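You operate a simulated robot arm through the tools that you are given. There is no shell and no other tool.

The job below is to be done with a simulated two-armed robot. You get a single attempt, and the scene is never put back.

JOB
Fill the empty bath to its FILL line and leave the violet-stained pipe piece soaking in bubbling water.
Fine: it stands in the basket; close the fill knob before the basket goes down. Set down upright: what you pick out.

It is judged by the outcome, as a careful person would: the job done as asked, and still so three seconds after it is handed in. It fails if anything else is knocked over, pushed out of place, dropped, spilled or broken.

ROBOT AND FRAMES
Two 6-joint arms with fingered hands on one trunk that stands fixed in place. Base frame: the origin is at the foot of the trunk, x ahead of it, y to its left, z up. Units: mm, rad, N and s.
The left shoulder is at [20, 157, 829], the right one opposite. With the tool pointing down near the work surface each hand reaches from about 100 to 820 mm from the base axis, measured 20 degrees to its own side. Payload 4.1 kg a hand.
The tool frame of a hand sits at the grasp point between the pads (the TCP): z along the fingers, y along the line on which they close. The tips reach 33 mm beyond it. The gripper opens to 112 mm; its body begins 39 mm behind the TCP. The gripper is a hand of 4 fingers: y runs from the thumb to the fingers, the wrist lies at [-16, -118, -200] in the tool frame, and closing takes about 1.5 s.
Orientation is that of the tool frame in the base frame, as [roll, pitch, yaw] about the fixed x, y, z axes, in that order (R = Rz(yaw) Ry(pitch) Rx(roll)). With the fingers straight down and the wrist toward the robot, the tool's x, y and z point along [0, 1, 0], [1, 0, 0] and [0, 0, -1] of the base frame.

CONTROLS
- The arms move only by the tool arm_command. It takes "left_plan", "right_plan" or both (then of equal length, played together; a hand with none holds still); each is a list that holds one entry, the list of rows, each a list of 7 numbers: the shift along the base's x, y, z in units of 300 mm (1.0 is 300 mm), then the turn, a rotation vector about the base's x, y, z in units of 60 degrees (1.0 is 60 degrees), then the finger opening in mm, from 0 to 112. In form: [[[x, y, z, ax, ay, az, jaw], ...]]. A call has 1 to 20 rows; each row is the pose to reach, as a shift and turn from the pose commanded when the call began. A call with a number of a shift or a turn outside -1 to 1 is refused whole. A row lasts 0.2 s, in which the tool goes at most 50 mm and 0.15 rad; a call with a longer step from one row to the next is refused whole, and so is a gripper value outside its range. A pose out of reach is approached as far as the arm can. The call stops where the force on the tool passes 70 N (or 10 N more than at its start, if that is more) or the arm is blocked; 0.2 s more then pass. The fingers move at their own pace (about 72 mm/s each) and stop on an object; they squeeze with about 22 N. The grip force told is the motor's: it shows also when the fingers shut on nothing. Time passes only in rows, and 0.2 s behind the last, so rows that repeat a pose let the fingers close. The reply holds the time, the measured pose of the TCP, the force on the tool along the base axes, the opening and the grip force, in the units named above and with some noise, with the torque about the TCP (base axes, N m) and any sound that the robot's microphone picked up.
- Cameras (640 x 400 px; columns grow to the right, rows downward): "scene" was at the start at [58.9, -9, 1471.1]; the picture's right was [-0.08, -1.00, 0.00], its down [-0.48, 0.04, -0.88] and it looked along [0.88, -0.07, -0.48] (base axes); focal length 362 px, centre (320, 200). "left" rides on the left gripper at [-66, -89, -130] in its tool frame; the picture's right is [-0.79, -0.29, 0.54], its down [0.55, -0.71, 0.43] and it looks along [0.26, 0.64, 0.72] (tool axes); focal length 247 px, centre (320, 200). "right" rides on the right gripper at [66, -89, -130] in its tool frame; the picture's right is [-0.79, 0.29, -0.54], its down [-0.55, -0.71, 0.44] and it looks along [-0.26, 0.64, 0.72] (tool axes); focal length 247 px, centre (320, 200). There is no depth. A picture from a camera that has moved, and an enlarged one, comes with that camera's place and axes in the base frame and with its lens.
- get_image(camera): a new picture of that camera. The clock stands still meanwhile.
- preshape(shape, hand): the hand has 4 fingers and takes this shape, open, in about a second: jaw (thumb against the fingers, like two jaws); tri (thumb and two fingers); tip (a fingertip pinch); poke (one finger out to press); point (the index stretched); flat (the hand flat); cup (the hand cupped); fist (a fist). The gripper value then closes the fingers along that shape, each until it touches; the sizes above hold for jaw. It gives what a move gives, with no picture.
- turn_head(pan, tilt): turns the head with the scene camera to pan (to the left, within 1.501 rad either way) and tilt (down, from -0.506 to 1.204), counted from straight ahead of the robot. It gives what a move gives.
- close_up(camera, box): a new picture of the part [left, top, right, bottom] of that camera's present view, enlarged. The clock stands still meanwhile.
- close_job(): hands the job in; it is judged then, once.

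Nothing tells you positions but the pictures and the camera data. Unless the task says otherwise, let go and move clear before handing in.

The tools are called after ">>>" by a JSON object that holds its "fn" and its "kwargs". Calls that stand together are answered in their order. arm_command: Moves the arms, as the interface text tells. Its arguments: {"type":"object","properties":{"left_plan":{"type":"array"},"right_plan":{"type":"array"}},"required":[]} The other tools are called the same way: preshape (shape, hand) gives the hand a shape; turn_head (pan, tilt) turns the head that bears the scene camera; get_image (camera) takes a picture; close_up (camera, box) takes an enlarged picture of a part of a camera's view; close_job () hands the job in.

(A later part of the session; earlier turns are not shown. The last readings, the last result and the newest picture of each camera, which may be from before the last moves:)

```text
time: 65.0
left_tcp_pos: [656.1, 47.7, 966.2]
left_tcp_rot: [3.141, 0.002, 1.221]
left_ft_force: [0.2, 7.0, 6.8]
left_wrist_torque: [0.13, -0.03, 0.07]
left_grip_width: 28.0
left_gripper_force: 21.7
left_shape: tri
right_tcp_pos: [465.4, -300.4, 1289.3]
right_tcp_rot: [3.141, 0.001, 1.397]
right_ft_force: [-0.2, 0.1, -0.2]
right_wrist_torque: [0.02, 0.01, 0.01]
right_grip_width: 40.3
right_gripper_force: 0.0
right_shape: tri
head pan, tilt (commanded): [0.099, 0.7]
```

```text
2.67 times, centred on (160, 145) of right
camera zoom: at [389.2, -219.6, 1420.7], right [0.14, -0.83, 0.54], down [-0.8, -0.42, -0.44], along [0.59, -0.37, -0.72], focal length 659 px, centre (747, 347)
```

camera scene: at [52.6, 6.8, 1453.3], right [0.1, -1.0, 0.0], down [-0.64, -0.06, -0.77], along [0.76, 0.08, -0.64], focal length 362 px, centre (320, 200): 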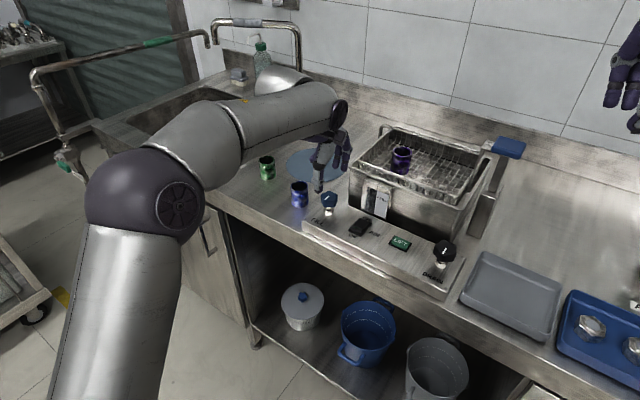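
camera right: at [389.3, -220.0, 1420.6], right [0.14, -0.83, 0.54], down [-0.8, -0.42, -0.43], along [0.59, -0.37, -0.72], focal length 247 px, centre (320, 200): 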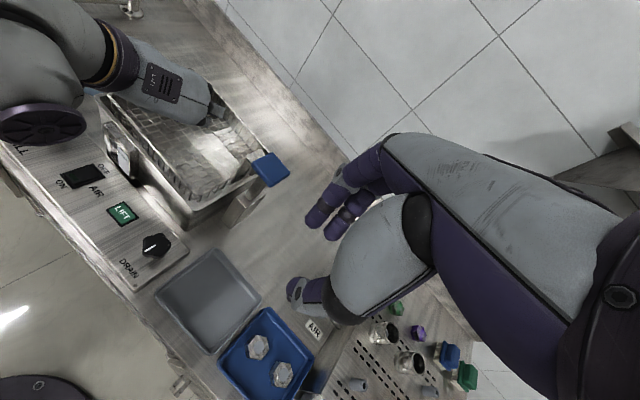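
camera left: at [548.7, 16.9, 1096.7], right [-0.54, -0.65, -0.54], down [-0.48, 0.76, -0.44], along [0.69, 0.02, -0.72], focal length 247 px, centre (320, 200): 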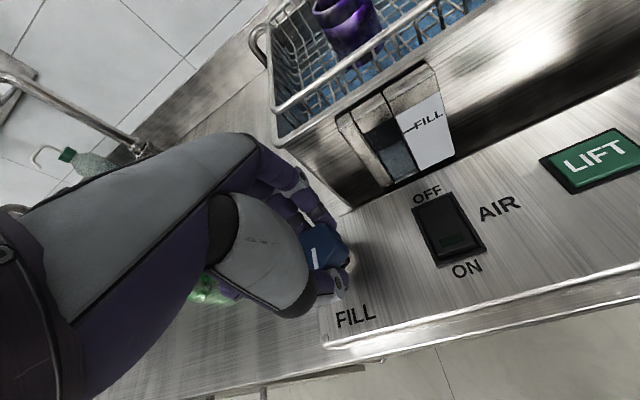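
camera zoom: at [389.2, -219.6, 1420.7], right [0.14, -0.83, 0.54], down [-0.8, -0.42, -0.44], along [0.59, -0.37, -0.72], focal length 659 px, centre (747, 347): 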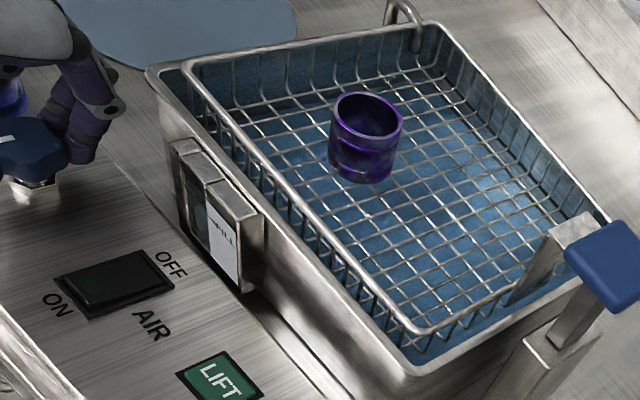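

From the views together I judge the water roughly 20 mm under the FILL line, but the recessed glass makes that uncertain. I release the closed knob, lift off, and take the left camera to gauge height for a level reading.

>>> {"fn": "arm_command", "kwargs": {"left_plan": [[[0, 0, 0, 0, 0, 0, 34], [0, 0, 0, 0, 0, 0, 46], [0, 0, 0, 0, 0, 0, 58], [0, 0, 0, 0, 0, 0, 58], [0, 0, 0.04, 0, 0, 0, 58], [0, 0, 0.1, 0, 0, 0, 58], [0, 0, 0.18, 0, 0, 0, 58], [0, 0, 0.25, 0, 0, 0, 58], [0, 0, 0.25, 0, 0, 0, 58]]]}}

>>> {"fn": "close_up", "kwargs": {"camera": "scene", "box": [300, 170, 396, 230]}}

>>> {"fn": "close_up", "kwargs": {"camera": "scene", "box": [366, 178, 398, 216]}}

```text
time: 67.0
left_tcp_pos: [654.8, 47.4, 1040.0]
left_tcp_rot: [-3.141, 0.0, 1.22]
left_ft_force: [-0.3, -0.1, -0.6]
left_wrist_torque: [-0.01, 0.02, -0.01]
left_grip_width: 57.6
left_gripper_force: 0.2
left_shape: tri
right_tcp_pos: [465.4, -300.8, 1289.1]
right_tcp_rot: [-3.141, 0.0, 1.394]
right_ft_force: [-0.4, 0.4, 0.4]
right_wrist_torque: [-0.01, 0.0, 0.02]
right_grip_width: 40.5
right_gripper_force: 0.1
right_shape: tri
head pan, tilt (commanded): [0.099, 0.7]
```

```text
6.67 times, centred on (348, 200) of scene
camera zoom: at [52.8, 6.7, 1453.3], right [0.1, -1.0, 0.0], down [-0.64, -0.06, -0.76], along [0.76, 0.08, -0.64], focal length 2415 px, centre (133, 200)
```

zoom: 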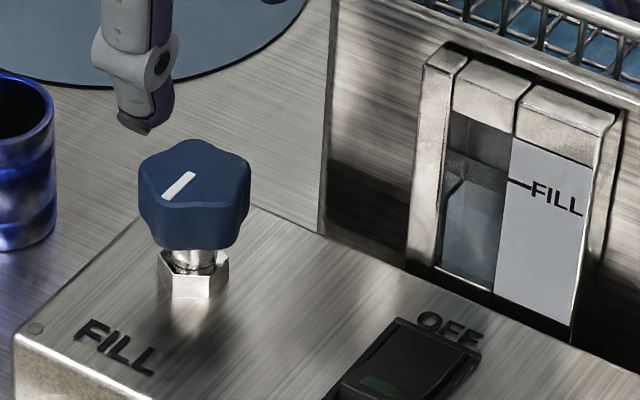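

```text
10.53 times, centred on (382, 197) of scene
camera zoom: at [52.8, 6.7, 1453.3], right [0.1, -1.0, 0.0], down [-0.64, -0.06, -0.76], along [0.76, 0.08, -0.64], focal length 3813 px, centre (-333, 232)
```

zoom: 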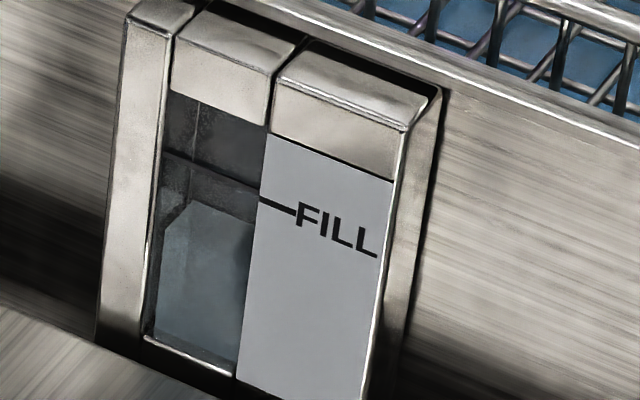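

The knob is back at its closed mark and the level has not changed, so both valves hold. A dark line etched on the glass continues the FILL mark; now I bring the left camera down to gauge height for a level reading, in two moves in front of the counter.

>>> {"fn": "arm_command", "kwargs": {"left_plan": [[[-0.061, 0.052, 0.011, 0, 0, -0.089, 58], [-0.122, 0.103, 0.022, 0, 0, -0.178, 58], [-0.183, 0.155, 0.033, 0, 0, -0.267, 58], [-0.244, 0.207, 0.044, 0, 0, -0.356, 58], [-0.305, 0.258, 0.055, 0, 0, -0.444, 58], [-0.366, 0.31, 0.067, 0, 0, -0.533, 58], [-0.366, 0.31, 0.067, 0, 0, -0.533, 58]]]}}

>>> {"fn": "arm_command", "kwargs": {"left_plan": [[[0.001, 0, -0.037, 0.0616, -0.0788, 0, 58], [0.003, 0, -0.074, 0.1232, -0.1576, 0, 58], [0.004, 0, -0.111, 0.1848, -0.2364, 0, 58], [0.006, 0, -0.148, 0.2464, -0.3152, 0, 58], [0.007, 0, -0.185, 0.308, -0.394, 0, 58], [0.009, 0, -0.222, 0.3696, -0.4728, 0, 58], [0.01, 0, -0.259, 0.4312, -0.5516, 0, 58], [0.012, 0, -0.296, 0.4928, -0.6304, 0, 58], [0.013, 0, -0.333, 0.5544, -0.7092, 0, 58], [0.015, 0, -0.37, 0.616, -0.788, 0, 58], [0.015, 0, -0.37, 0.616, -0.788, 0, 58]]]}}

>>> {"fn": "get_image", "kwargs": {"camera": "left"}}

>>> {"fn": "get_image", "kwargs": {"camera": "scene"}}

```text
time: 68.6
left_tcp_pos: [544.9, 140.5, 1059.2]
left_tcp_rot: [3.139, 0.002, 0.663]
left_ft_force: [0.4, -0.8, -0.2]
left_wrist_torque: [0.01, 0.0, 0.01]
left_grip_width: 57.9
left_gripper_force: 0.0
left_shape: tri
right_tcp_pos: [465.6, -301.3, 1289.6]
right_tcp_rot: [3.141, 0.002, 1.395]
right_ft_force: [-0.1, 0.2, -0.8]
right_wrist_torque: [-0.01, 0.03, 0.02]
right_grip_width: 40.2
right_gripper_force: 0.1
right_shape: tri
head pan, tilt (commanded): [0.099, 0.7]
```

```text
time: 71.0
left_tcp_pos: [550.4, 137.6, 950.1]
left_tcp_rot: [-3.138, -1.046, 0.661]
left_ft_force: [-0.5, 0.0, 0.8]
left_wrist_torque: [-0.01, -0.02, -0.03]
left_grip_width: 57.8
left_gripper_force: 0.1
left_shape: tri
left hand out of reach, approached as far as the arm can: row 5, 6
right_tcp_pos: [465.6, -301.3, 1288.8]
right_tcp_rot: [3.141, 0.0, 1.395]
right_ft_force: [0.6, -0.3, 0.6]
right_wrist_torque: [0.01, -0.03, -0.01]
right_grip_width: 40.4
right_gripper_force: 0.2
right_shape: tri
head pan, tilt (commanded): [0.099, 0.7]
```

```text
taken
camera left: at [381.4, 119.5, 958.9], right [-0.12, 0.27, -0.95], down [0.08, 0.96, 0.26], along [0.99, -0.04, -0.14], focal length 247 px, centre (320, 200)
```

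left: 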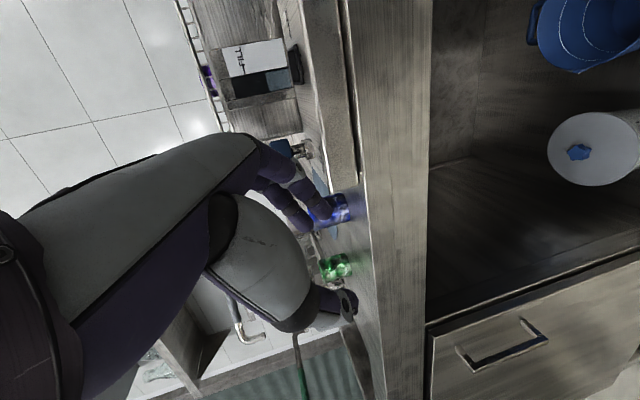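

```text
taken
camera scene: at [52.7, 6.8, 1453.3], right [0.1, -1.0, 0.0], down [-0.64, -0.06, -0.77], along [0.76, 0.08, -0.64], focal length 362 px, centre (320, 200)
```

scene: 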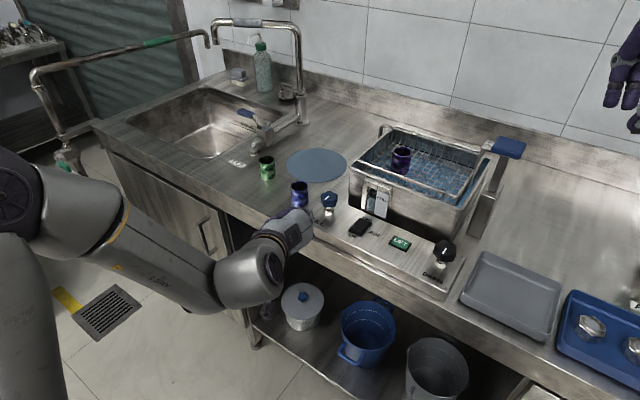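

The left camera is now at z 959, almost level with the FILL line. I enlarge the gauge.

>>> {"fn": "close_up", "kwargs": {"camera": "left", "box": [205, 30, 317, 110]}}

>>> {"fn": "close_up", "kwargs": {"camera": "left", "box": [225, 35, 297, 100]}}

```text
5.00 times, centred on (261, 70) of left
camera zoom: at [381.4, 119.5, 958.9], right [-0.12, 0.27, -0.95], down [0.08, 0.96, 0.26], along [0.99, -0.04, -0.14], focal length 1235 px, centre (615, 850)
```

zoom: 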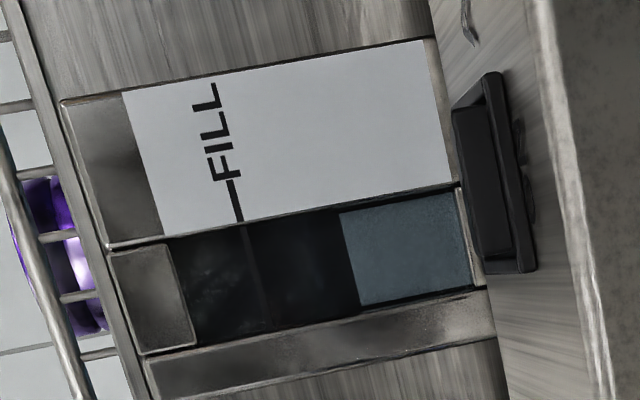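

```text
6.15 times, centred on (261, 68) of left
camera zoom: at [381.4, 119.5, 958.9], right [-0.12, 0.27, -0.95], down [0.08, 0.96, 0.26], along [0.99, -0.04, -0.14], focal length 1520 px, centre (683, 1015)
```

zoom: 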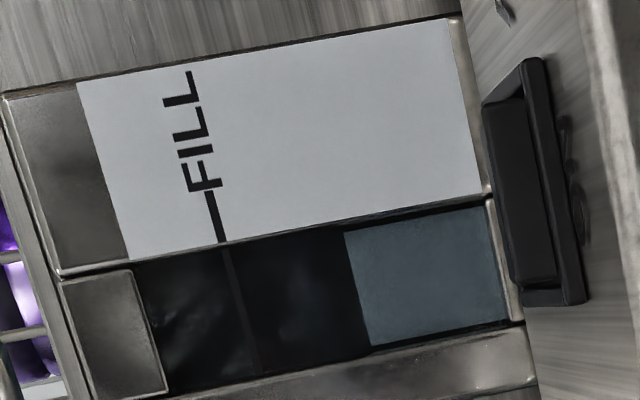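

The level view is clear: the water stands about 23 mm below the FILL line, and it's calm. I go back to the knob the same way to top up.

>>> {"fn": "arm_command", "kwargs": {"left_plan": [[[-0.001, 0, 0.037, -0.0616, 0.0788, 0, 58], [-0.003, 0, 0.074, -0.1232, 0.1576, 0, 58], [-0.004, 0, 0.111, -0.1848, 0.2364, 0, 58], [-0.006, 0, 0.148, -0.2464, 0.3152, 0, 58], [-0.007, 0, 0.185, -0.308, 0.394, 0, 58], [-0.009, 0, 0.222, -0.3696, 0.4728, 0, 58], [-0.01, 0, 0.259, -0.4312, 0.5516, 0, 58], [-0.012, 0, 0.296, -0.4928, 0.6304, 0, 58], [-0.013, 0, 0.333, -0.5544, 0.7092, 0, 58], [-0.015, 0, 0.37, -0.616, 0.788, 0, 58], [-0.015, 0, 0.37, -0.616, 0.788, 0, 58]]]}}

>>> {"fn": "arm_command", "kwargs": {"left_plan": [[[0.061, -0.052, -0.011, 0, 0, 0.089, 58], [0.122, -0.103, -0.022, 0, 0, 0.178, 58], [0.183, -0.155, -0.033, 0, 0, 0.267, 58], [0.244, -0.207, -0.044, 0, 0, 0.356, 58], [0.305, -0.258, -0.055, 0, 0, 0.444, 58], [0.366, -0.31, -0.067, 0, 0, 0.533, 58], [0.366, -0.31, -0.067, 0, 0, 0.533, 58]]]}}

>>> {"fn": "get_image", "kwargs": {"camera": "left"}}

```text
time: 73.4
left_tcp_pos: [545.2, 139.9, 1061.9]
left_tcp_rot: [3.139, 0.002, 0.661]
left_ft_force: [0.3, 0.5, 0.2]
left_wrist_torque: [-0.03, 0.01, 0.04]
left_grip_width: 57.6
left_gripper_force: 0.1
left_shape: tri
left hand out of reach, approached as far as the arm can: row 6, 7
right_tcp_pos: [465.2, -300.9, 1289.0]
right_tcp_rot: [-3.141, -0.001, 1.396]
right_ft_force: [0.4, -0.5, 0.3]
right_wrist_torque: [-0.01, 0.01, 0.0]
right_grip_width: 40.2
right_gripper_force: 0.2
right_shape: tri
head pan, tilt (commanded): [0.099, 0.7]
```

```text
time: 75.0
left_tcp_pos: [656.1, 46.1, 1039.9]
left_tcp_rot: [3.14, 0.0, 1.223]
left_ft_force: [-0.1, -0.1, 1.4]
left_wrist_torque: [-0.01, -0.05, 0.06]
left_grip_width: 57.6
left_gripper_force: 0.1
left_shape: tri
right_tcp_pos: [464.3, -301.5, 1290.0]
right_tcp_rot: [-3.141, 0.0, 1.395]
right_ft_force: [-0.1, -0.4, -0.4]
right_wrist_torque: [-0.01, -0.01, 0.03]
right_grip_width: 40.3
right_gripper_force: 0.0
right_shape: tri
head pan, tilt (commanded): [0.099, 0.7]
```

```text
taken
camera left: at [550.4, 15.5, 1171.3], right [-0.54, -0.65, -0.54], down [-0.48, 0.76, -0.44], along [0.69, 0.02, -0.72], focal length 247 px, centre (320, 200)
```

left: 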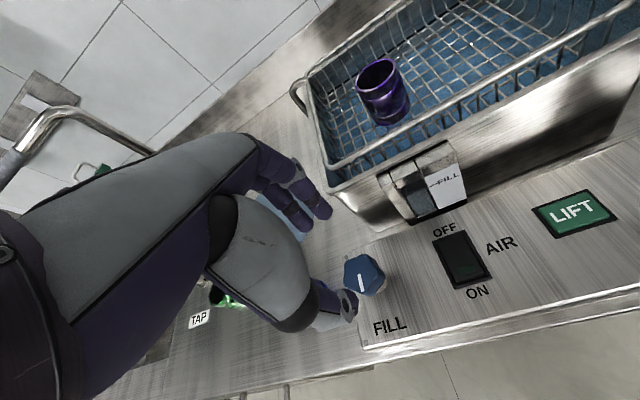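

I descend over the knob again with the same opening and grip it.

>>> {"fn": "arm_command", "kwargs": {"left_plan": [[[-0.004, 0.003, -0.06, 0, 0, 0, 58], [-0.004, 0.003, -0.12, 0, 0, 0, 58], [-0.004, 0.003, -0.18, 0, 0, 0, 58], [-0.004, 0.003, -0.22, 0, 0, 0, 58], [-0.004, 0.003, -0.247, 0, 0, 0, 58], [-0.004, 0.003, -0.247, 0, 0, 0, 58]]]}}

>>> {"fn": "close_up", "kwargs": {"camera": "left", "box": [240, 140, 460, 340]}}

>>> {"fn": "arm_command", "kwargs": {"left_plan": [[[0, 0, 0, 0, 0, 0, 50], [0, 0, 0, 0, 0, 0, 42], [0, 0, 0, 0, 0, 0, 34], [0, 0, 0, 0, 0, 0, 26], [0, 0, 0, 0, 0, 0, 15], [0, 0, 0, 0, 0, 0, 15], [0, 0, 0, 0, 0, 0, 15]]]}}

>>> {"fn": "close_up", "kwargs": {"camera": "left", "box": [240, 140, 460, 340]}}

>>> {"fn": "close_up", "kwargs": {"camera": "scene", "box": [366, 178, 398, 216]}}

```text
time: 76.4
left_tcp_pos: [653.5, 47.6, 966.6]
left_tcp_rot: [3.139, 0.002, 1.222]
left_ft_force: [0.8, 1.1, 0.1]
left_wrist_torque: [-0.04, 0.0, -0.02]
left_grip_width: 57.7
left_gripper_force: 0.0
left_shape: tri
right_tcp_pos: [465.1, -301.4, 1291.2]
right_tcp_rot: [3.141, 0.0, 1.394]
right_ft_force: [-0.2, -0.7, -0.4]
right_wrist_torque: [-0.06, 0.02, 0.01]
right_grip_width: 40.1
right_gripper_force: 0.2
right_shape: tri
head pan, tilt (commanded): [0.099, 0.7]
```

```text
2.00 times, centred on (350, 240) of left
camera zoom: at [548.6, 17.1, 1097.8], right [-0.54, -0.65, -0.54], down [-0.48, 0.76, -0.44], along [0.69, 0.02, -0.72], focal length 494 px, centre (260, 120)
```

zoom: 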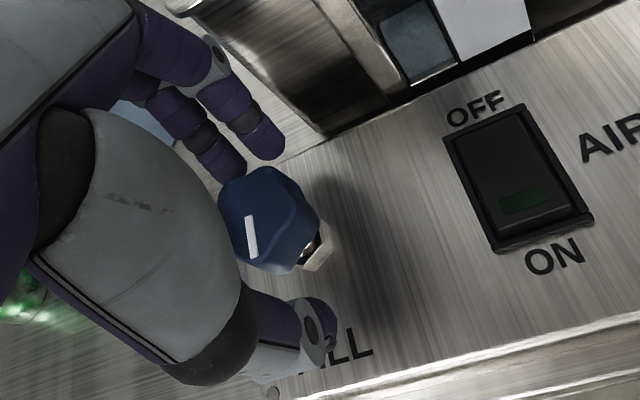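

```text
time: 78.0
left_tcp_pos: [654.9, 47.8, 968.0]
left_tcp_rot: [-3.14, 0.001, 1.223]
left_ft_force: [1.5, 0.3, -1.2]
left_wrist_torque: [0.02, -0.06, -0.06]
left_grip_width: 28.0
left_gripper_force: 21.4
left_shape: tri
right_tcp_pos: [465.4, -300.9, 1289.7]
right_tcp_rot: [3.141, 0.0, 1.394]
right_ft_force: [0.3, -0.1, 0.1]
right_wrist_torque: [-0.02, -0.01, 0.0]
right_grip_width: 40.3
right_gripper_force: 0.1
right_shape: tri
head pan, tilt (commanded): [0.099, 0.7]
```

```text
2.00 times, centred on (350, 240) of left
camera zoom: at [548.6, 17.2, 1098.0], right [-0.54, -0.65, -0.54], down [-0.48, 0.76, -0.44], along [0.69, 0.02, -0.72], focal length 494 px, centre (260, 120)
```

zoom: 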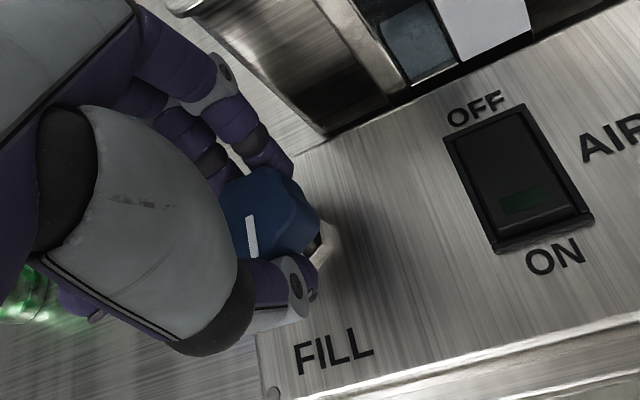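

```text
10.53 times, centred on (382, 197) of scene
camera zoom: at [52.8, 6.8, 1453.3], right [0.1, -1.0, 0.0], down [-0.64, -0.06, -0.76], along [0.76, 0.08, -0.64], focal length 3813 px, centre (-333, 232)
```

zoom: 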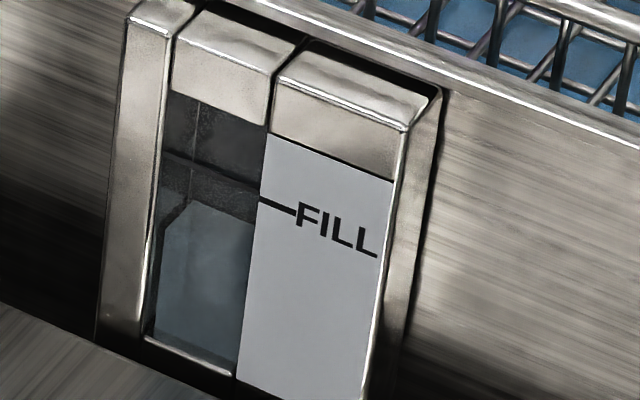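

Gripped with the mark at closed. I open 45 degrees again and hold, planning about 16 of the 23 mm, then check.

>>> {"fn": "arm_command", "kwargs": {"left_plan": [[[0, 0, 0, 0, 0, 0.125, 15], [0, 0, 0, 0, 0, 0.25, 15], [0, 0, 0, 0, 0, 0.375, 15], [0, 0, 0, 0, 0, 0.5, 15], [0, 0, 0, 0, 0, 0.625, 15], [0, 0, 0, 0, 0, 0.75, 15], [0, 0, 0, 0, 0, 0.75, 15], [0, 0, 0, 0, 0, 0.75, 15], [0, 0, 0, 0, 0, 0.75, 15], [0, 0, 0, 0, 0, 0.75, 15], [0, 0, 0, 0, 0, 0.75, 15], [0, 0, 0, 0, 0, 0.75, 15], [0, 0, 0, 0, 0, 0.75, 15], [0, 0, 0, 0, 0, 0.75, 15], [0, 0, 0, 0, 0, 0.75, 15], [0, 0, 0, 0, 0, 0.75, 15], [0, 0, 0, 0, 0, 0.75, 15], [0, 0, 0, 0, 0, 0.75, 15], [0, 0, 0, 0, 0, 0.75, 15], [0, 0, 0, 0, 0, 0.75, 15]]]}}

>>> {"fn": "close_up", "kwargs": {"camera": "left", "box": [440, 150, 520, 250]}}

```text
time: 82.2
left_tcp_pos: [653.0, 48.1, 965.7]
left_tcp_rot: [3.141, 0.002, 2.007]
left_ft_force: [6.8, -5.8, 5.5]
left_wrist_torque: [-0.12, -0.21, -0.02]
left_grip_width: 28.1
left_gripper_force: 22.0
left_shape: tri
right_tcp_pos: [465.4, -302.0, 1291.0]
right_tcp_rot: [3.141, -0.001, 1.395]
right_ft_force: [0.0, -1.6, 0.1]
right_wrist_torque: [0.0, 0.0, 0.0]
right_grip_width: 40.4
right_gripper_force: 0.1
right_shape: tri
head pan, tilt (commanded): [0.099, 0.7]
```

```text
4.00 times, centred on (480, 200) of left
camera zoom: at [601.5, -49.0, 1097.6], right [0.08, -0.84, -0.54], down [-0.88, 0.2, -0.44], along [0.47, 0.5, -0.72], focal length 988 px, centre (-320, 200)
```

zoom: 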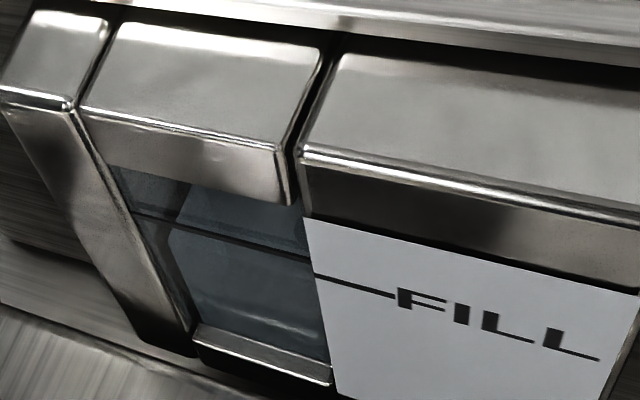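

The rate is as expected (about 7 mm gained). I hold 4 s more, then close.

>>> {"fn": "arm_command", "kwargs": {"left_plan": [[[0, 0, 0, 0, 0, 0, 15], [0, 0, 0, 0, 0, 0, 15], [0, 0, 0, 0, 0, 0, 15], [0, 0, 0, 0, 0, 0, 15], [0, 0, 0, 0, 0, 0, 15], [0, 0, 0, 0, 0, 0, 15], [0, 0, 0, 0, 0, 0, 15], [0, 0, 0, 0, 0, 0, 15], [0, 0, 0, 0, 0, 0, 15], [0, 0, 0, 0, 0, 0, 15], [0, 0, 0, 0, 0, 0, 15], [0, 0, 0, 0, 0, 0, 15], [0, 0, 0, 0, 0, -0.125, 15], [0, 0, 0, 0, 0, -0.25, 15], [0, 0, 0, 0, 0, -0.375, 15], [0, 0, 0, 0, 0, -0.5, 15], [0, 0, 0, 0, 0, -0.625, 15], [0, 0, 0, 0, 0, -0.75, 15], [0, 0, 0, 0, 0, -0.75, 15]]]}}

>>> {"fn": "close_up", "kwargs": {"camera": "scene", "box": [366, 178, 398, 216]}}

>>> {"fn": "close_up", "kwargs": {"camera": "left", "box": [350, 90, 462, 200]}}

```text
time: 86.2
left_tcp_pos: [653.9, 48.4, 966.7]
left_tcp_rot: [-3.141, 0.001, 1.222]
left_ft_force: [3.7, 6.3, 2.9]
left_wrist_torque: [0.12, -0.19, 0.05]
left_grip_width: 28.4
left_gripper_force: 21.7
left_shape: tri
right_tcp_pos: [465.5, -301.1, 1290.9]
right_tcp_rot: [-3.141, 0.001, 1.397]
right_ft_force: [0.5, -0.3, -0.8]
right_wrist_torque: [-0.03, 0.0, -0.02]
right_grip_width: 40.4
right_gripper_force: 0.0
right_shape: tri
head pan, tilt (commanded): [0.099, 0.7]
```

```text
10.53 times, centred on (382, 197) of scene
camera zoom: at [52.8, 7.0, 1453.3], right [0.1, -0.99, 0.0], down [-0.64, -0.06, -0.76], along [0.76, 0.08, -0.64], focal length 3813 px, centre (-333, 232)
```

zoom: 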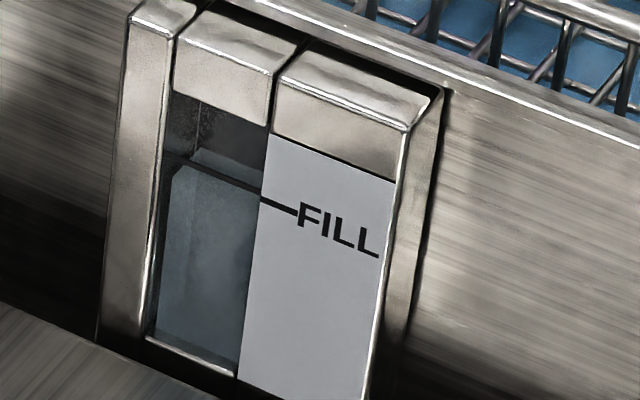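

```text
3.64 times, centred on (406, 145) of left
camera zoom: at [548.1, 17.8, 1097.7], right [-0.54, -0.65, -0.54], down [-0.48, 0.76, -0.44], along [0.69, 0.02, -0.72], focal length 898 px, centre (7, 400)
```

zoom: 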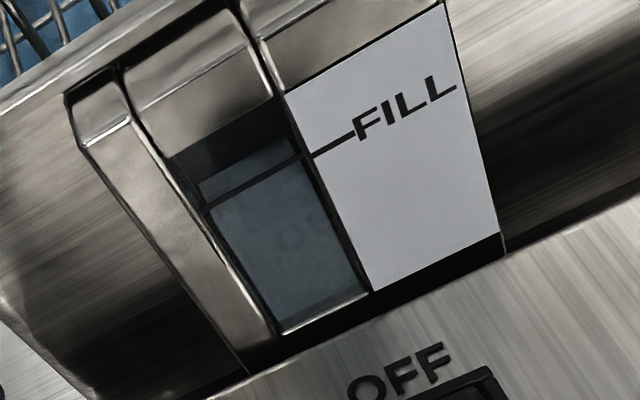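

About 8.5 mm remain by the scene view's calibrated marks. I give one more short opening, a bit over 7 mm worth, in a single call ending closed.

>>> {"fn": "arm_command", "kwargs": {"left_plan": [[[0, 0, 0, 0, 0, 0.13, 15], [0, 0, 0, 0, 0, 0.26, 15], [0, 0, 0, 0, 0, 0.39, 15], [0, 0, 0, 0, 0, 0.52, 15], [0, 0, 0, 0, 0, 0.65, 15], [0, 0, 0, 0, 0, 0.65, 15], [0, 0, 0, 0, 0, 0.65, 15], [0, 0, 0, 0, 0, 0.65, 15], [0, 0, 0, 0, 0, 0.65, 15], [0, 0, 0, 0, 0, 0.65, 15], [0, 0, 0, 0, 0, 0.65, 15], [0, 0, 0, 0, 0, 0.65, 15], [0, 0, 0, 0, 0, 0.65, 15], [0, 0, 0, 0, 0, 0.65, 15], [0, 0, 0, 0, 0, 0.65, 15], [0, 0, 0, 0, 0, 0.52, 15], [0, 0, 0, 0, 0, 0.39, 15], [0, 0, 0, 0, 0, 0.26, 15], [0, 0, 0, 0, 0, 0.13, 15], [0, 0, 0, 0, 0, 0, 15]]]}}

>>> {"fn": "close_up", "kwargs": {"camera": "scene", "box": [366, 178, 398, 216]}}

>>> {"fn": "close_up", "kwargs": {"camera": "left", "box": [350, 90, 462, 200]}}

```text
time: 90.4
left_tcp_pos: [653.1, 47.7, 966.3]
left_tcp_rot: [-3.141, 0.001, 1.222]
left_ft_force: [1.5, 6.7, 3.6]
left_wrist_torque: [0.1, -0.1, 0.04]
left_grip_width: 28.0
left_gripper_force: 22.1
left_shape: tri
right_tcp_pos: [466.1, -300.7, 1289.3]
right_tcp_rot: [-3.141, 0.001, 1.395]
right_ft_force: [1.1, -0.2, 0.3]
right_wrist_torque: [0.03, -0.01, 0.05]
right_grip_width: 40.3
right_gripper_force: 0.1
right_shape: tri
head pan, tilt (commanded): [0.099, 0.7]
```

```text
10.53 times, centred on (382, 197) of scene
camera zoom: at [52.7, 7.0, 1453.3], right [0.1, -0.99, 0.0], down [-0.64, -0.06, -0.76], along [0.76, 0.08, -0.64], focal length 3813 px, centre (-333, 232)
```

zoom: 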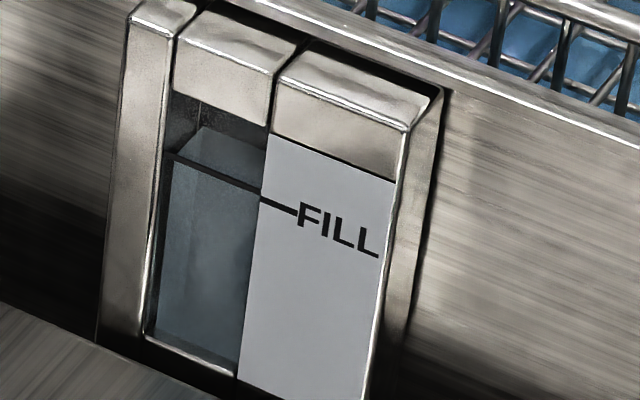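

```text
3.64 times, centred on (406, 145) of left
camera zoom: at [548.3, 17.8, 1097.7], right [-0.54, -0.65, -0.54], down [-0.48, 0.76, -0.44], along [0.69, 0.02, -0.72], focal length 898 px, centre (7, 400)
```

zoom: 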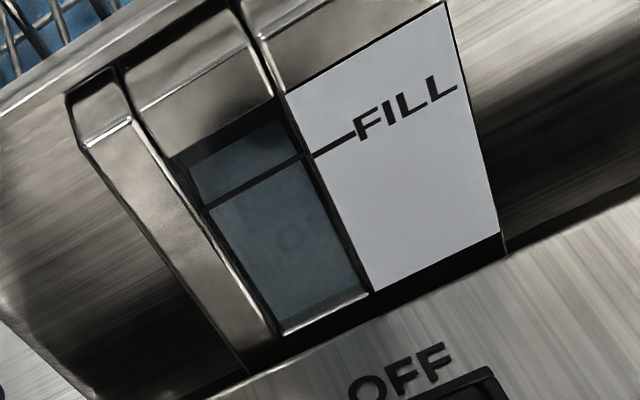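

About 2 mm remain. I do one brief small opening and close again.

>>> {"fn": "arm_command", "kwargs": {"left_plan": [[[0, 0, 0, 0, 0, 0.13, 15], [0, 0, 0, 0, 0, 0.26, 15], [0, 0, 0, 0, 0, 0.39, 15], [0, 0, 0, 0, 0, 0.26, 15], [0, 0, 0, 0, 0, 0.13, 15], [0, 0, 0, 0, 0, 0, 15], [0, 0, 0, 0, 0, 0, 15]]]}}

>>> {"fn": "close_up", "kwargs": {"camera": "scene", "box": [366, 178, 398, 216]}}

>>> {"fn": "close_up", "kwargs": {"camera": "scene", "box": [370, 178, 390, 198]}}

```text
time: 92.0
left_tcp_pos: [654.2, 48.1, 966.0]
left_tcp_rot: [3.14, 0.0, 1.221]
left_ft_force: [4.9, 6.2, 6.5]
left_wrist_torque: [0.1, -0.15, 0.05]
left_grip_width: 28.1
left_gripper_force: 22.3
left_shape: tri
right_tcp_pos: [464.8, -301.1, 1291.5]
right_tcp_rot: [3.141, 0.001, 1.396]
right_ft_force: [0.3, 0.1, -0.5]
right_wrist_torque: [0.04, -0.04, -0.02]
right_grip_width: 40.1
right_gripper_force: 0.1
right_shape: tri
head pan, tilt (commanded): [0.099, 0.7]
```

```text
10.53 times, centred on (382, 197) of scene
camera zoom: at [52.7, 6.9, 1453.3], right [0.1, -0.99, 0.0], down [-0.64, -0.06, -0.76], along [0.76, 0.08, -0.64], focal length 3813 px, centre (-333, 232)
```

zoom: 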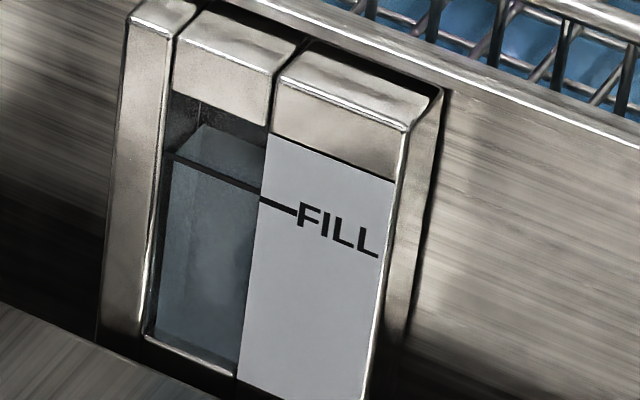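

```text
16.00 times, centred on (380, 188) of scene
camera zoom: at [52.7, 6.9, 1453.3], right [0.1, -0.99, 0.0], down [-0.64, -0.06, -0.76], along [0.76, 0.08, -0.64], focal length 5795 px, centre (-640, 392)
```

zoom: 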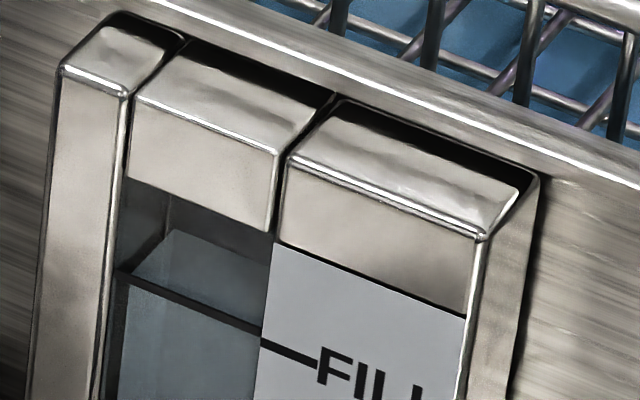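

That brief opening added almost nothing, so the level is about 2.5 mm under the line. I do one quick sweep to 45 degrees and straight back.

>>> {"fn": "arm_command", "kwargs": {"left_plan": [[[0, 0, 0, 0, 0, 0.125, 15], [0, 0, 0, 0, 0, 0.25, 15], [0, 0, 0, 0, 0, 0.375, 15], [0, 0, 0, 0, 0, 0.5, 15], [0, 0, 0, 0, 0, 0.625, 15], [0, 0, 0, 0, 0, 0.75, 15], [0, 0, 0, 0, 0, 0.625, 15], [0, 0, 0, 0, 0, 0.5, 15], [0, 0, 0, 0, 0, 0.375, 15], [0, 0, 0, 0, 0, 0.25, 15], [0, 0, 0, 0, 0, 0.125, 15], [0, 0, 0, 0, 0, 0, 15], [0, 0, 0, 0, 0, 0, 15]]]}}

>>> {"fn": "close_up", "kwargs": {"camera": "scene", "box": [366, 178, 398, 216]}}

>>> {"fn": "close_up", "kwargs": {"camera": "scene", "box": [370, 178, 390, 198]}}

```text
time: 94.8
left_tcp_pos: [654.7, 48.2, 967.0]
left_tcp_rot: [3.139, 0.002, 1.222]
left_ft_force: [2.8, 8.0, 4.9]
left_wrist_torque: [0.16, -0.14, 0.06]
left_grip_width: 28.4
left_gripper_force: 22.1
left_shape: tri
right_tcp_pos: [467.4, -300.8, 1290.1]
right_tcp_rot: [3.141, 0.0, 1.396]
right_ft_force: [-0.3, 0.8, 0.6]
right_wrist_torque: [0.01, 0.03, 0.02]
right_grip_width: 40.1
right_gripper_force: 0.0
right_shape: tri
head pan, tilt (commanded): [0.099, 0.7]
```

```text
10.53 times, centred on (382, 197) of scene
camera zoom: at [52.7, 7.0, 1453.3], right [0.1, -0.99, 0.0], down [-0.64, -0.06, -0.76], along [0.76, 0.08, -0.64], focal length 3813 px, centre (-333, 232)
```

zoom: 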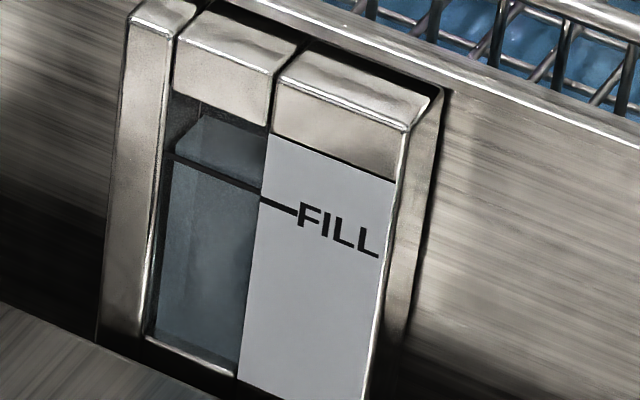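

```text
16.00 times, centred on (380, 188) of scene
camera zoom: at [52.7, 7.0, 1453.3], right [0.1, -0.99, 0.0], down [-0.64, -0.06, -0.76], along [0.76, 0.08, -0.64], focal length 5795 px, centre (-640, 392)
```

zoom: 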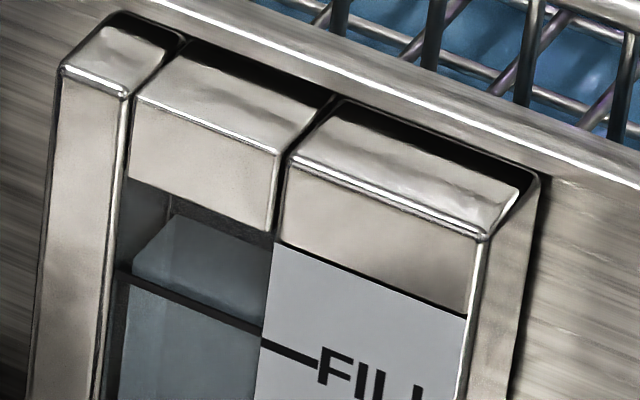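

The water edge is now at the FILL level by the calibrated marks and the knob is turned fully closed. I release it, lift off and withdraw the left hand to the left.

>>> {"fn": "arm_command", "kwargs": {"left_plan": [[[0, 0, 0, 0, 0, 0, 34], [0, 0, 0, 0, 0, 0, 46], [0, 0, 0, 0, 0, 0, 58], [0, 0, 0, 0, 0, 0, 58], [0, 0, 0.04, 0, 0, 0, 58], [0, 0, 0.1, 0, 0, 0, 58], [0, 0, 0.2, 0, 0, 0, 58], [-0.05, 0.03, 0.3, 0, 0, 0, 58], [-0.15, 0.08, 0.4, 0, 0, 0, 58], [-0.28, 0.14, 0.45, 0, 0, 0, 58], [-0.42, 0.2, 0.5, 0, 0, 0, 58], [-0.56, 0.26, 0.55, 0, 0, 0, 58], [-0.7, 0.32, 0.6, 0, 0, 0, 58], [-0.8, 0.36, 0.62, 0, 0, 0, 58], [-0.8, 0.36, 0.62, 0, 0, 0, 58]]]}}

>>> {"fn": "get_image", "kwargs": {"camera": "scene"}}

>>> {"fn": "close_up", "kwargs": {"camera": "scene", "box": [300, 160, 412, 230]}}

>>> {"fn": "close_up", "kwargs": {"camera": "scene", "box": [370, 178, 390, 198]}}

```text
time: 98.0
left_tcp_pos: [411.0, 157.4, 1153.3]
left_tcp_rot: [-3.142, 0.001, 1.221]
left_ft_force: [-0.7, -0.4, -0.1]
left_wrist_torque: [0.03, 0.02, 0.02]
left_grip_width: 57.7
left_gripper_force: 0.1
left_shape: tri
right_tcp_pos: [465.2, -301.4, 1288.8]
right_tcp_rot: [-3.141, 0.0, 1.395]
right_ft_force: [1.0, -0.6, -1.2]
right_wrist_torque: [0.01, -0.04, 0.0]
right_grip_width: 40.7
right_gripper_force: 0.0
right_shape: tri
head pan, tilt (commanded): [0.099, 0.7]
```

```text
taken
camera scene: at [52.8, 6.7, 1453.3], right [0.1, -1.0, 0.0], down [-0.64, -0.06, -0.76], along [0.76, 0.08, -0.64], focal length 362 px, centre (320, 200)
```

scene: 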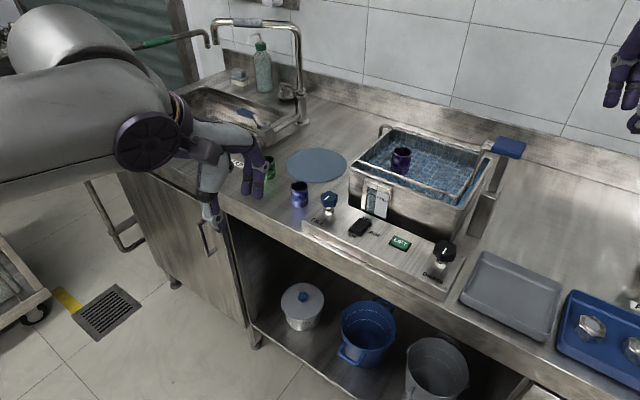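

```text
5.71 times, centred on (356, 195) of scene
camera zoom: at [52.8, 6.7, 1453.3], right [0.1, -1.0, 0.0], down [-0.64, -0.06, -0.76], along [0.76, 0.08, -0.64], focal length 2070 px, centre (114, 229)
```

zoom: 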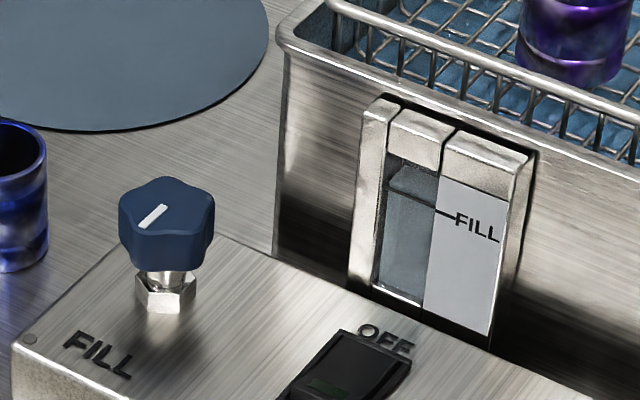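

```text
16.00 times, centred on (380, 188) of scene
camera zoom: at [52.8, 6.7, 1453.3], right [0.1, -1.0, 0.0], down [-0.64, -0.06, -0.76], along [0.76, 0.08, -0.64], focal length 5795 px, centre (-640, 392)
```

zoom: 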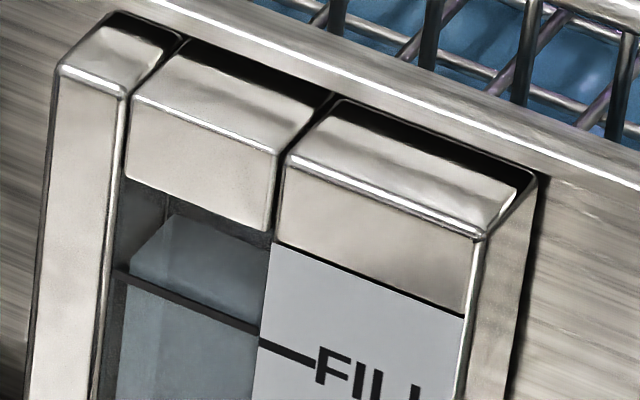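

The knob is at its closed mark and the level holds steady. Now I shape the right hand for pressing and look at where its fingertip is.

>>> {"fn": "preshape", "kwargs": {"shape": "poke", "hand": "right"}}

>>> {"fn": "turn_head", "kwargs": {"pan": -0.4, "tilt": 0.5}}

>>> {"fn": "get_image", "kwargs": {"camera": "scene"}}

>>> {"fn": "get_image", "kwargs": {"camera": "right"}}

```text
time: 98.9
left_tcp_pos: [412.5, 157.3, 1152.1]
left_tcp_rot: [-3.14, 0.0, 1.221]
left_ft_force: [-0.5, -0.1, 0.3]
left_wrist_torque: [0.03, -0.01, -0.01]
left_grip_width: 57.5
left_gripper_force: 0.0
left_shape: tri
right_tcp_pos: [466.4, -300.7, 1289.8]
right_tcp_rot: [-3.14, 0.0, 1.395]
right_ft_force: [0.0, -0.1, 0.6]
right_wrist_torque: [0.0, 0.0, -0.02]
right_grip_width: 0.1
right_gripper_force: 0.1
right_shape: poke
head pan, tilt (commanded): [0.099, 0.7]
```

```text
time: 99.8
left_tcp_pos: [412.8, 156.7, 1152.7]
left_tcp_rot: [3.141, 0.001, 1.224]
left_ft_force: [0.2, -0.5, 0.4]
left_wrist_torque: [-0.03, 0.0, 0.02]
left_grip_width: 57.7
left_gripper_force: 0.0
left_shape: tri
right_tcp_pos: [464.6, -301.9, 1290.2]
right_tcp_rot: [3.141, 0.001, 1.395]
right_ft_force: [-0.3, 0.5, 0.7]
right_wrist_torque: [-0.03, 0.01, -0.01]
right_grip_width: 0.0
right_gripper_force: 0.0
right_shape: poke
head pan, tilt (commanded): [-0.4, 0.499]
```

```text
taken
camera scene: at [52.0, -37.0, 1471.0], right [-0.39, -0.92, 0.0], down [-0.44, 0.19, -0.88], along [0.81, -0.34, -0.48], focal length 362 px, centre (320, 200)
```

scene: 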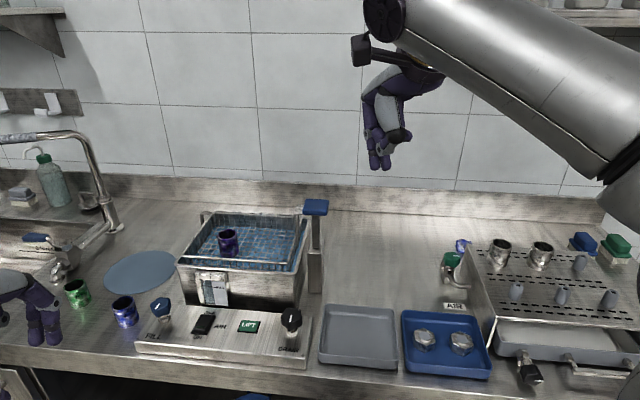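

```text
taken
camera right: at [389.4, -219.9, 1420.6], right [0.14, -0.83, 0.54], down [-0.8, -0.42, -0.44], along [0.59, -0.37, -0.72], focal length 247 px, centre (320, 200)
```

right: 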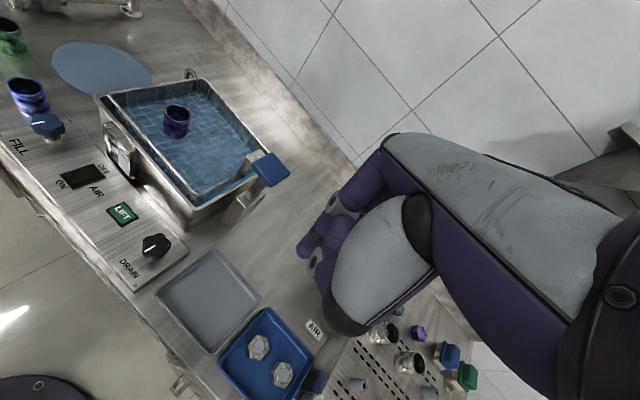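

Let me enlarge the poke hand and also the bath, to see the water against the basket.

>>> {"fn": "close_up", "kwargs": {"camera": "right", "box": [90, 60, 300, 220]}}

>>> {"fn": "close_up", "kwargs": {"camera": "scene", "box": [330, 20, 450, 190]}}

>>> {"fn": "close_up", "kwargs": {"camera": "scene", "box": [170, 190, 330, 310]}}

>>> {"fn": "close_up", "kwargs": {"camera": "right", "box": [280, 130, 460, 300]}}

```text
2.50 times, centred on (195, 140) of right
camera zoom: at [389.4, -219.9, 1420.6], right [0.14, -0.83, 0.54], down [-0.8, -0.42, -0.44], along [0.59, -0.37, -0.72], focal length 617 px, centre (632, 350)
```

zoom: 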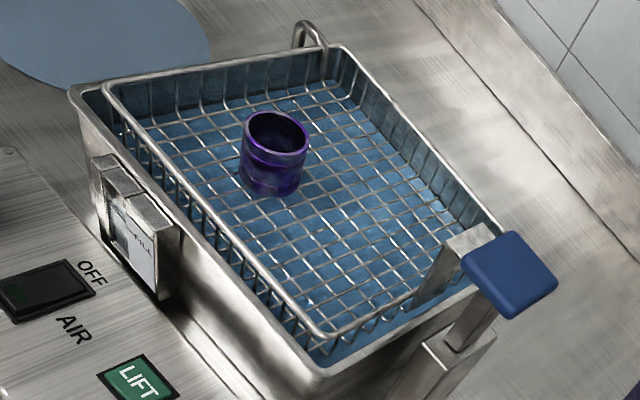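

```text
2.35 times, centred on (390, 105) of scene
camera zoom: at [52.0, -37.0, 1471.0], right [-0.39, -0.92, 0.0], down [-0.44, 0.19, -0.88], along [0.81, -0.34, -0.48], focal length 852 px, centre (155, 424)
```

zoom: 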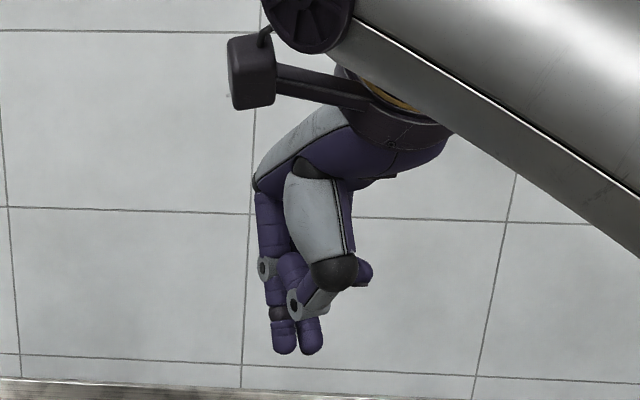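

```text
3.33 times, centred on (250, 250) of scene
camera zoom: at [52.0, -37.0, 1471.0], right [-0.39, -0.92, 0.0], down [-0.44, 0.19, -0.88], along [0.81, -0.34, -0.48], focal length 1207 px, centre (553, 33)
```

zoom: 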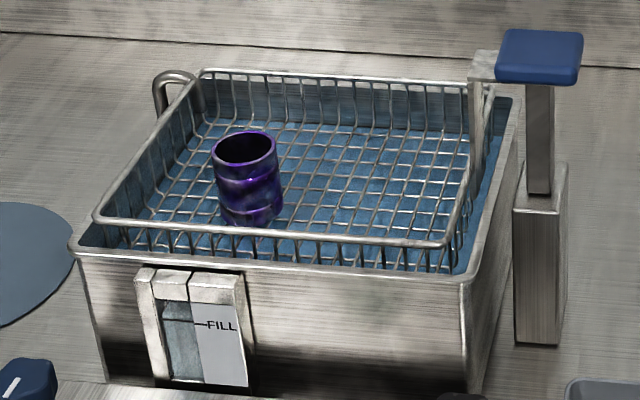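

```text
2.35 times, centred on (370, 215) of right
camera zoom: at [389.4, -219.9, 1420.6], right [0.14, -0.83, 0.54], down [-0.8, -0.42, -0.44], along [0.59, -0.37, -0.72], focal length 581 px, centre (202, 165)
```

zoom: 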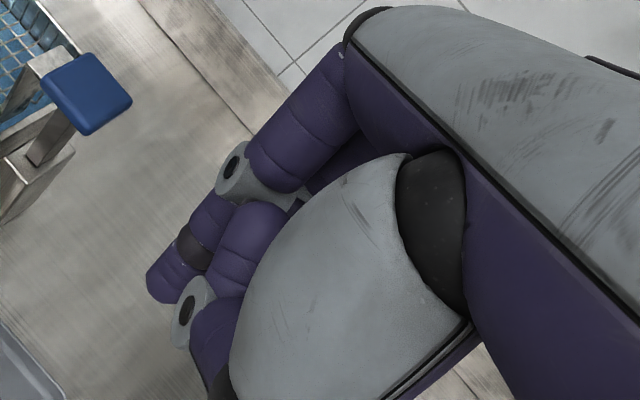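

The poke fingertip sits at about TCP + 33 mm along the tool axis, but a second tip lies close beside it. I compare with the "point" shape.

>>> {"fn": "preshape", "kwargs": {"shape": "point", "hand": "right"}}

>>> {"fn": "close_up", "kwargs": {"camera": "scene", "box": [330, 40, 450, 190]}}

>>> {"fn": "close_up", "kwargs": {"camera": "right", "box": [240, 130, 440, 330]}}

```text
time: 100.8
left_tcp_pos: [413.0, 157.9, 1152.4]
left_tcp_rot: [-3.141, -0.001, 1.222]
left_ft_force: [0.6, -0.2, -0.7]
left_wrist_torque: [-0.03, 0.03, 0.03]
left_grip_width: 57.5
left_gripper_force: 0.0
left_shape: tri
right_tcp_pos: [465.7, -301.1, 1290.1]
right_tcp_rot: [-3.141, 0.0, 1.395]
right_ft_force: [-0.4, -0.3, -0.3]
right_wrist_torque: [0.01, 0.02, -0.01]
right_grip_width: 0.0
right_gripper_force: 0.1
right_shape: point
head pan, tilt (commanded): [-0.4, 0.499]
```

```text
2.67 times, centred on (390, 115) of scene
camera zoom: at [52.0, -37.1, 1471.0], right [-0.39, -0.92, 0.0], down [-0.44, 0.19, -0.88], along [0.81, -0.34, -0.48], focal length 966 px, centre (133, 427)
```

zoom: 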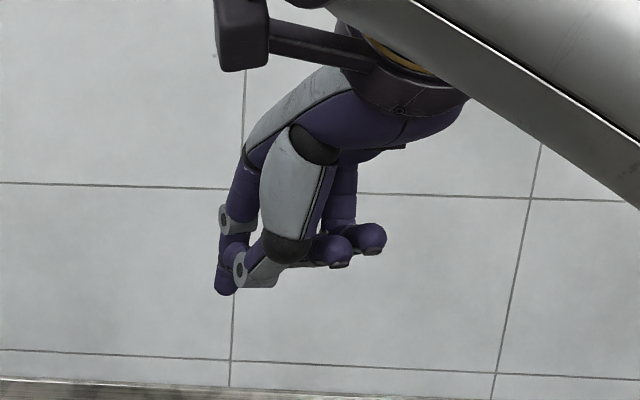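

```text
2.00 times, centred on (340, 230) of right
camera zoom: at [389.4, -219.9, 1420.6], right [0.14, -0.83, 0.54], down [-0.8, -0.42, -0.44], along [0.59, -0.37, -0.72], focal length 494 px, centre (280, 140)
```

zoom: 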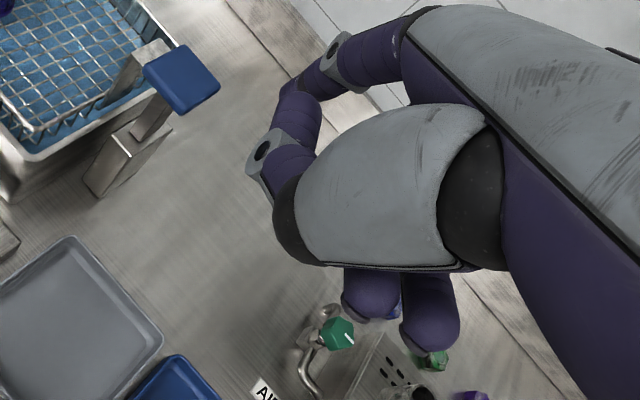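

"Point" stretches the index sideways, so poke is the one for pressing down. I go back to poke and look closer at the tips.

>>> {"fn": "preshape", "kwargs": {"shape": "poke", "hand": "right"}}

>>> {"fn": "close_up", "kwargs": {"camera": "scene", "box": [355, 110, 415, 180]}}

>>> {"fn": "close_up", "kwargs": {"camera": "right", "box": [280, 180, 380, 300]}}

```text
time: 101.7
left_tcp_pos: [413.4, 158.2, 1152.2]
left_tcp_rot: [-3.141, 0.001, 1.222]
left_ft_force: [1.0, 0.3, 0.3]
left_wrist_torque: [-0.01, 0.0, 0.02]
left_grip_width: 57.6
left_gripper_force: 0.0
left_shape: tri
right_tcp_pos: [465.6, -300.8, 1290.0]
right_tcp_rot: [3.141, 0.0, 1.395]
right_ft_force: [0.5, -0.5, -0.5]
right_wrist_torque: [-0.01, 0.03, 0.0]
right_grip_width: 0.0
right_gripper_force: 0.1
right_shape: poke
head pan, tilt (commanded): [-0.4, 0.499]
```

```text
5.71 times, centred on (385, 145) of scene
camera zoom: at [52.0, -37.1, 1471.0], right [-0.39, -0.92, 0.0], down [-0.44, 0.19, -0.88], along [0.81, -0.34, -0.48], focal length 2070 px, centre (-51, 514)
```

zoom: 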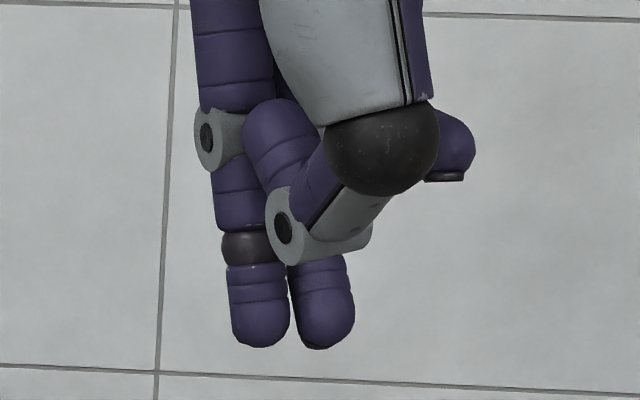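

```text
3.33 times, centred on (330, 240) of right
camera zoom: at [389.4, -219.9, 1420.6], right [0.14, -0.83, 0.54], down [-0.8, -0.42, -0.44], along [0.59, -0.37, -0.72], focal length 823 px, centre (287, 67)
```

zoom: 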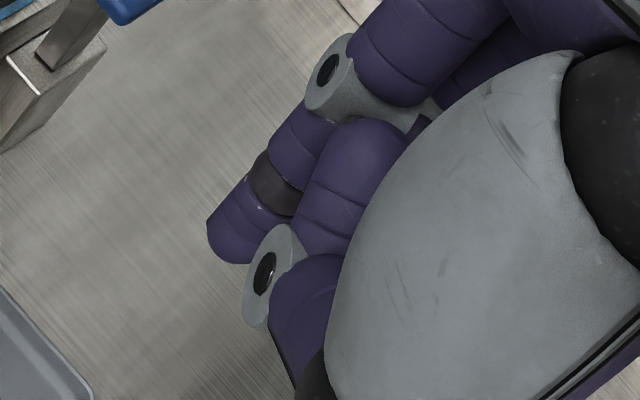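

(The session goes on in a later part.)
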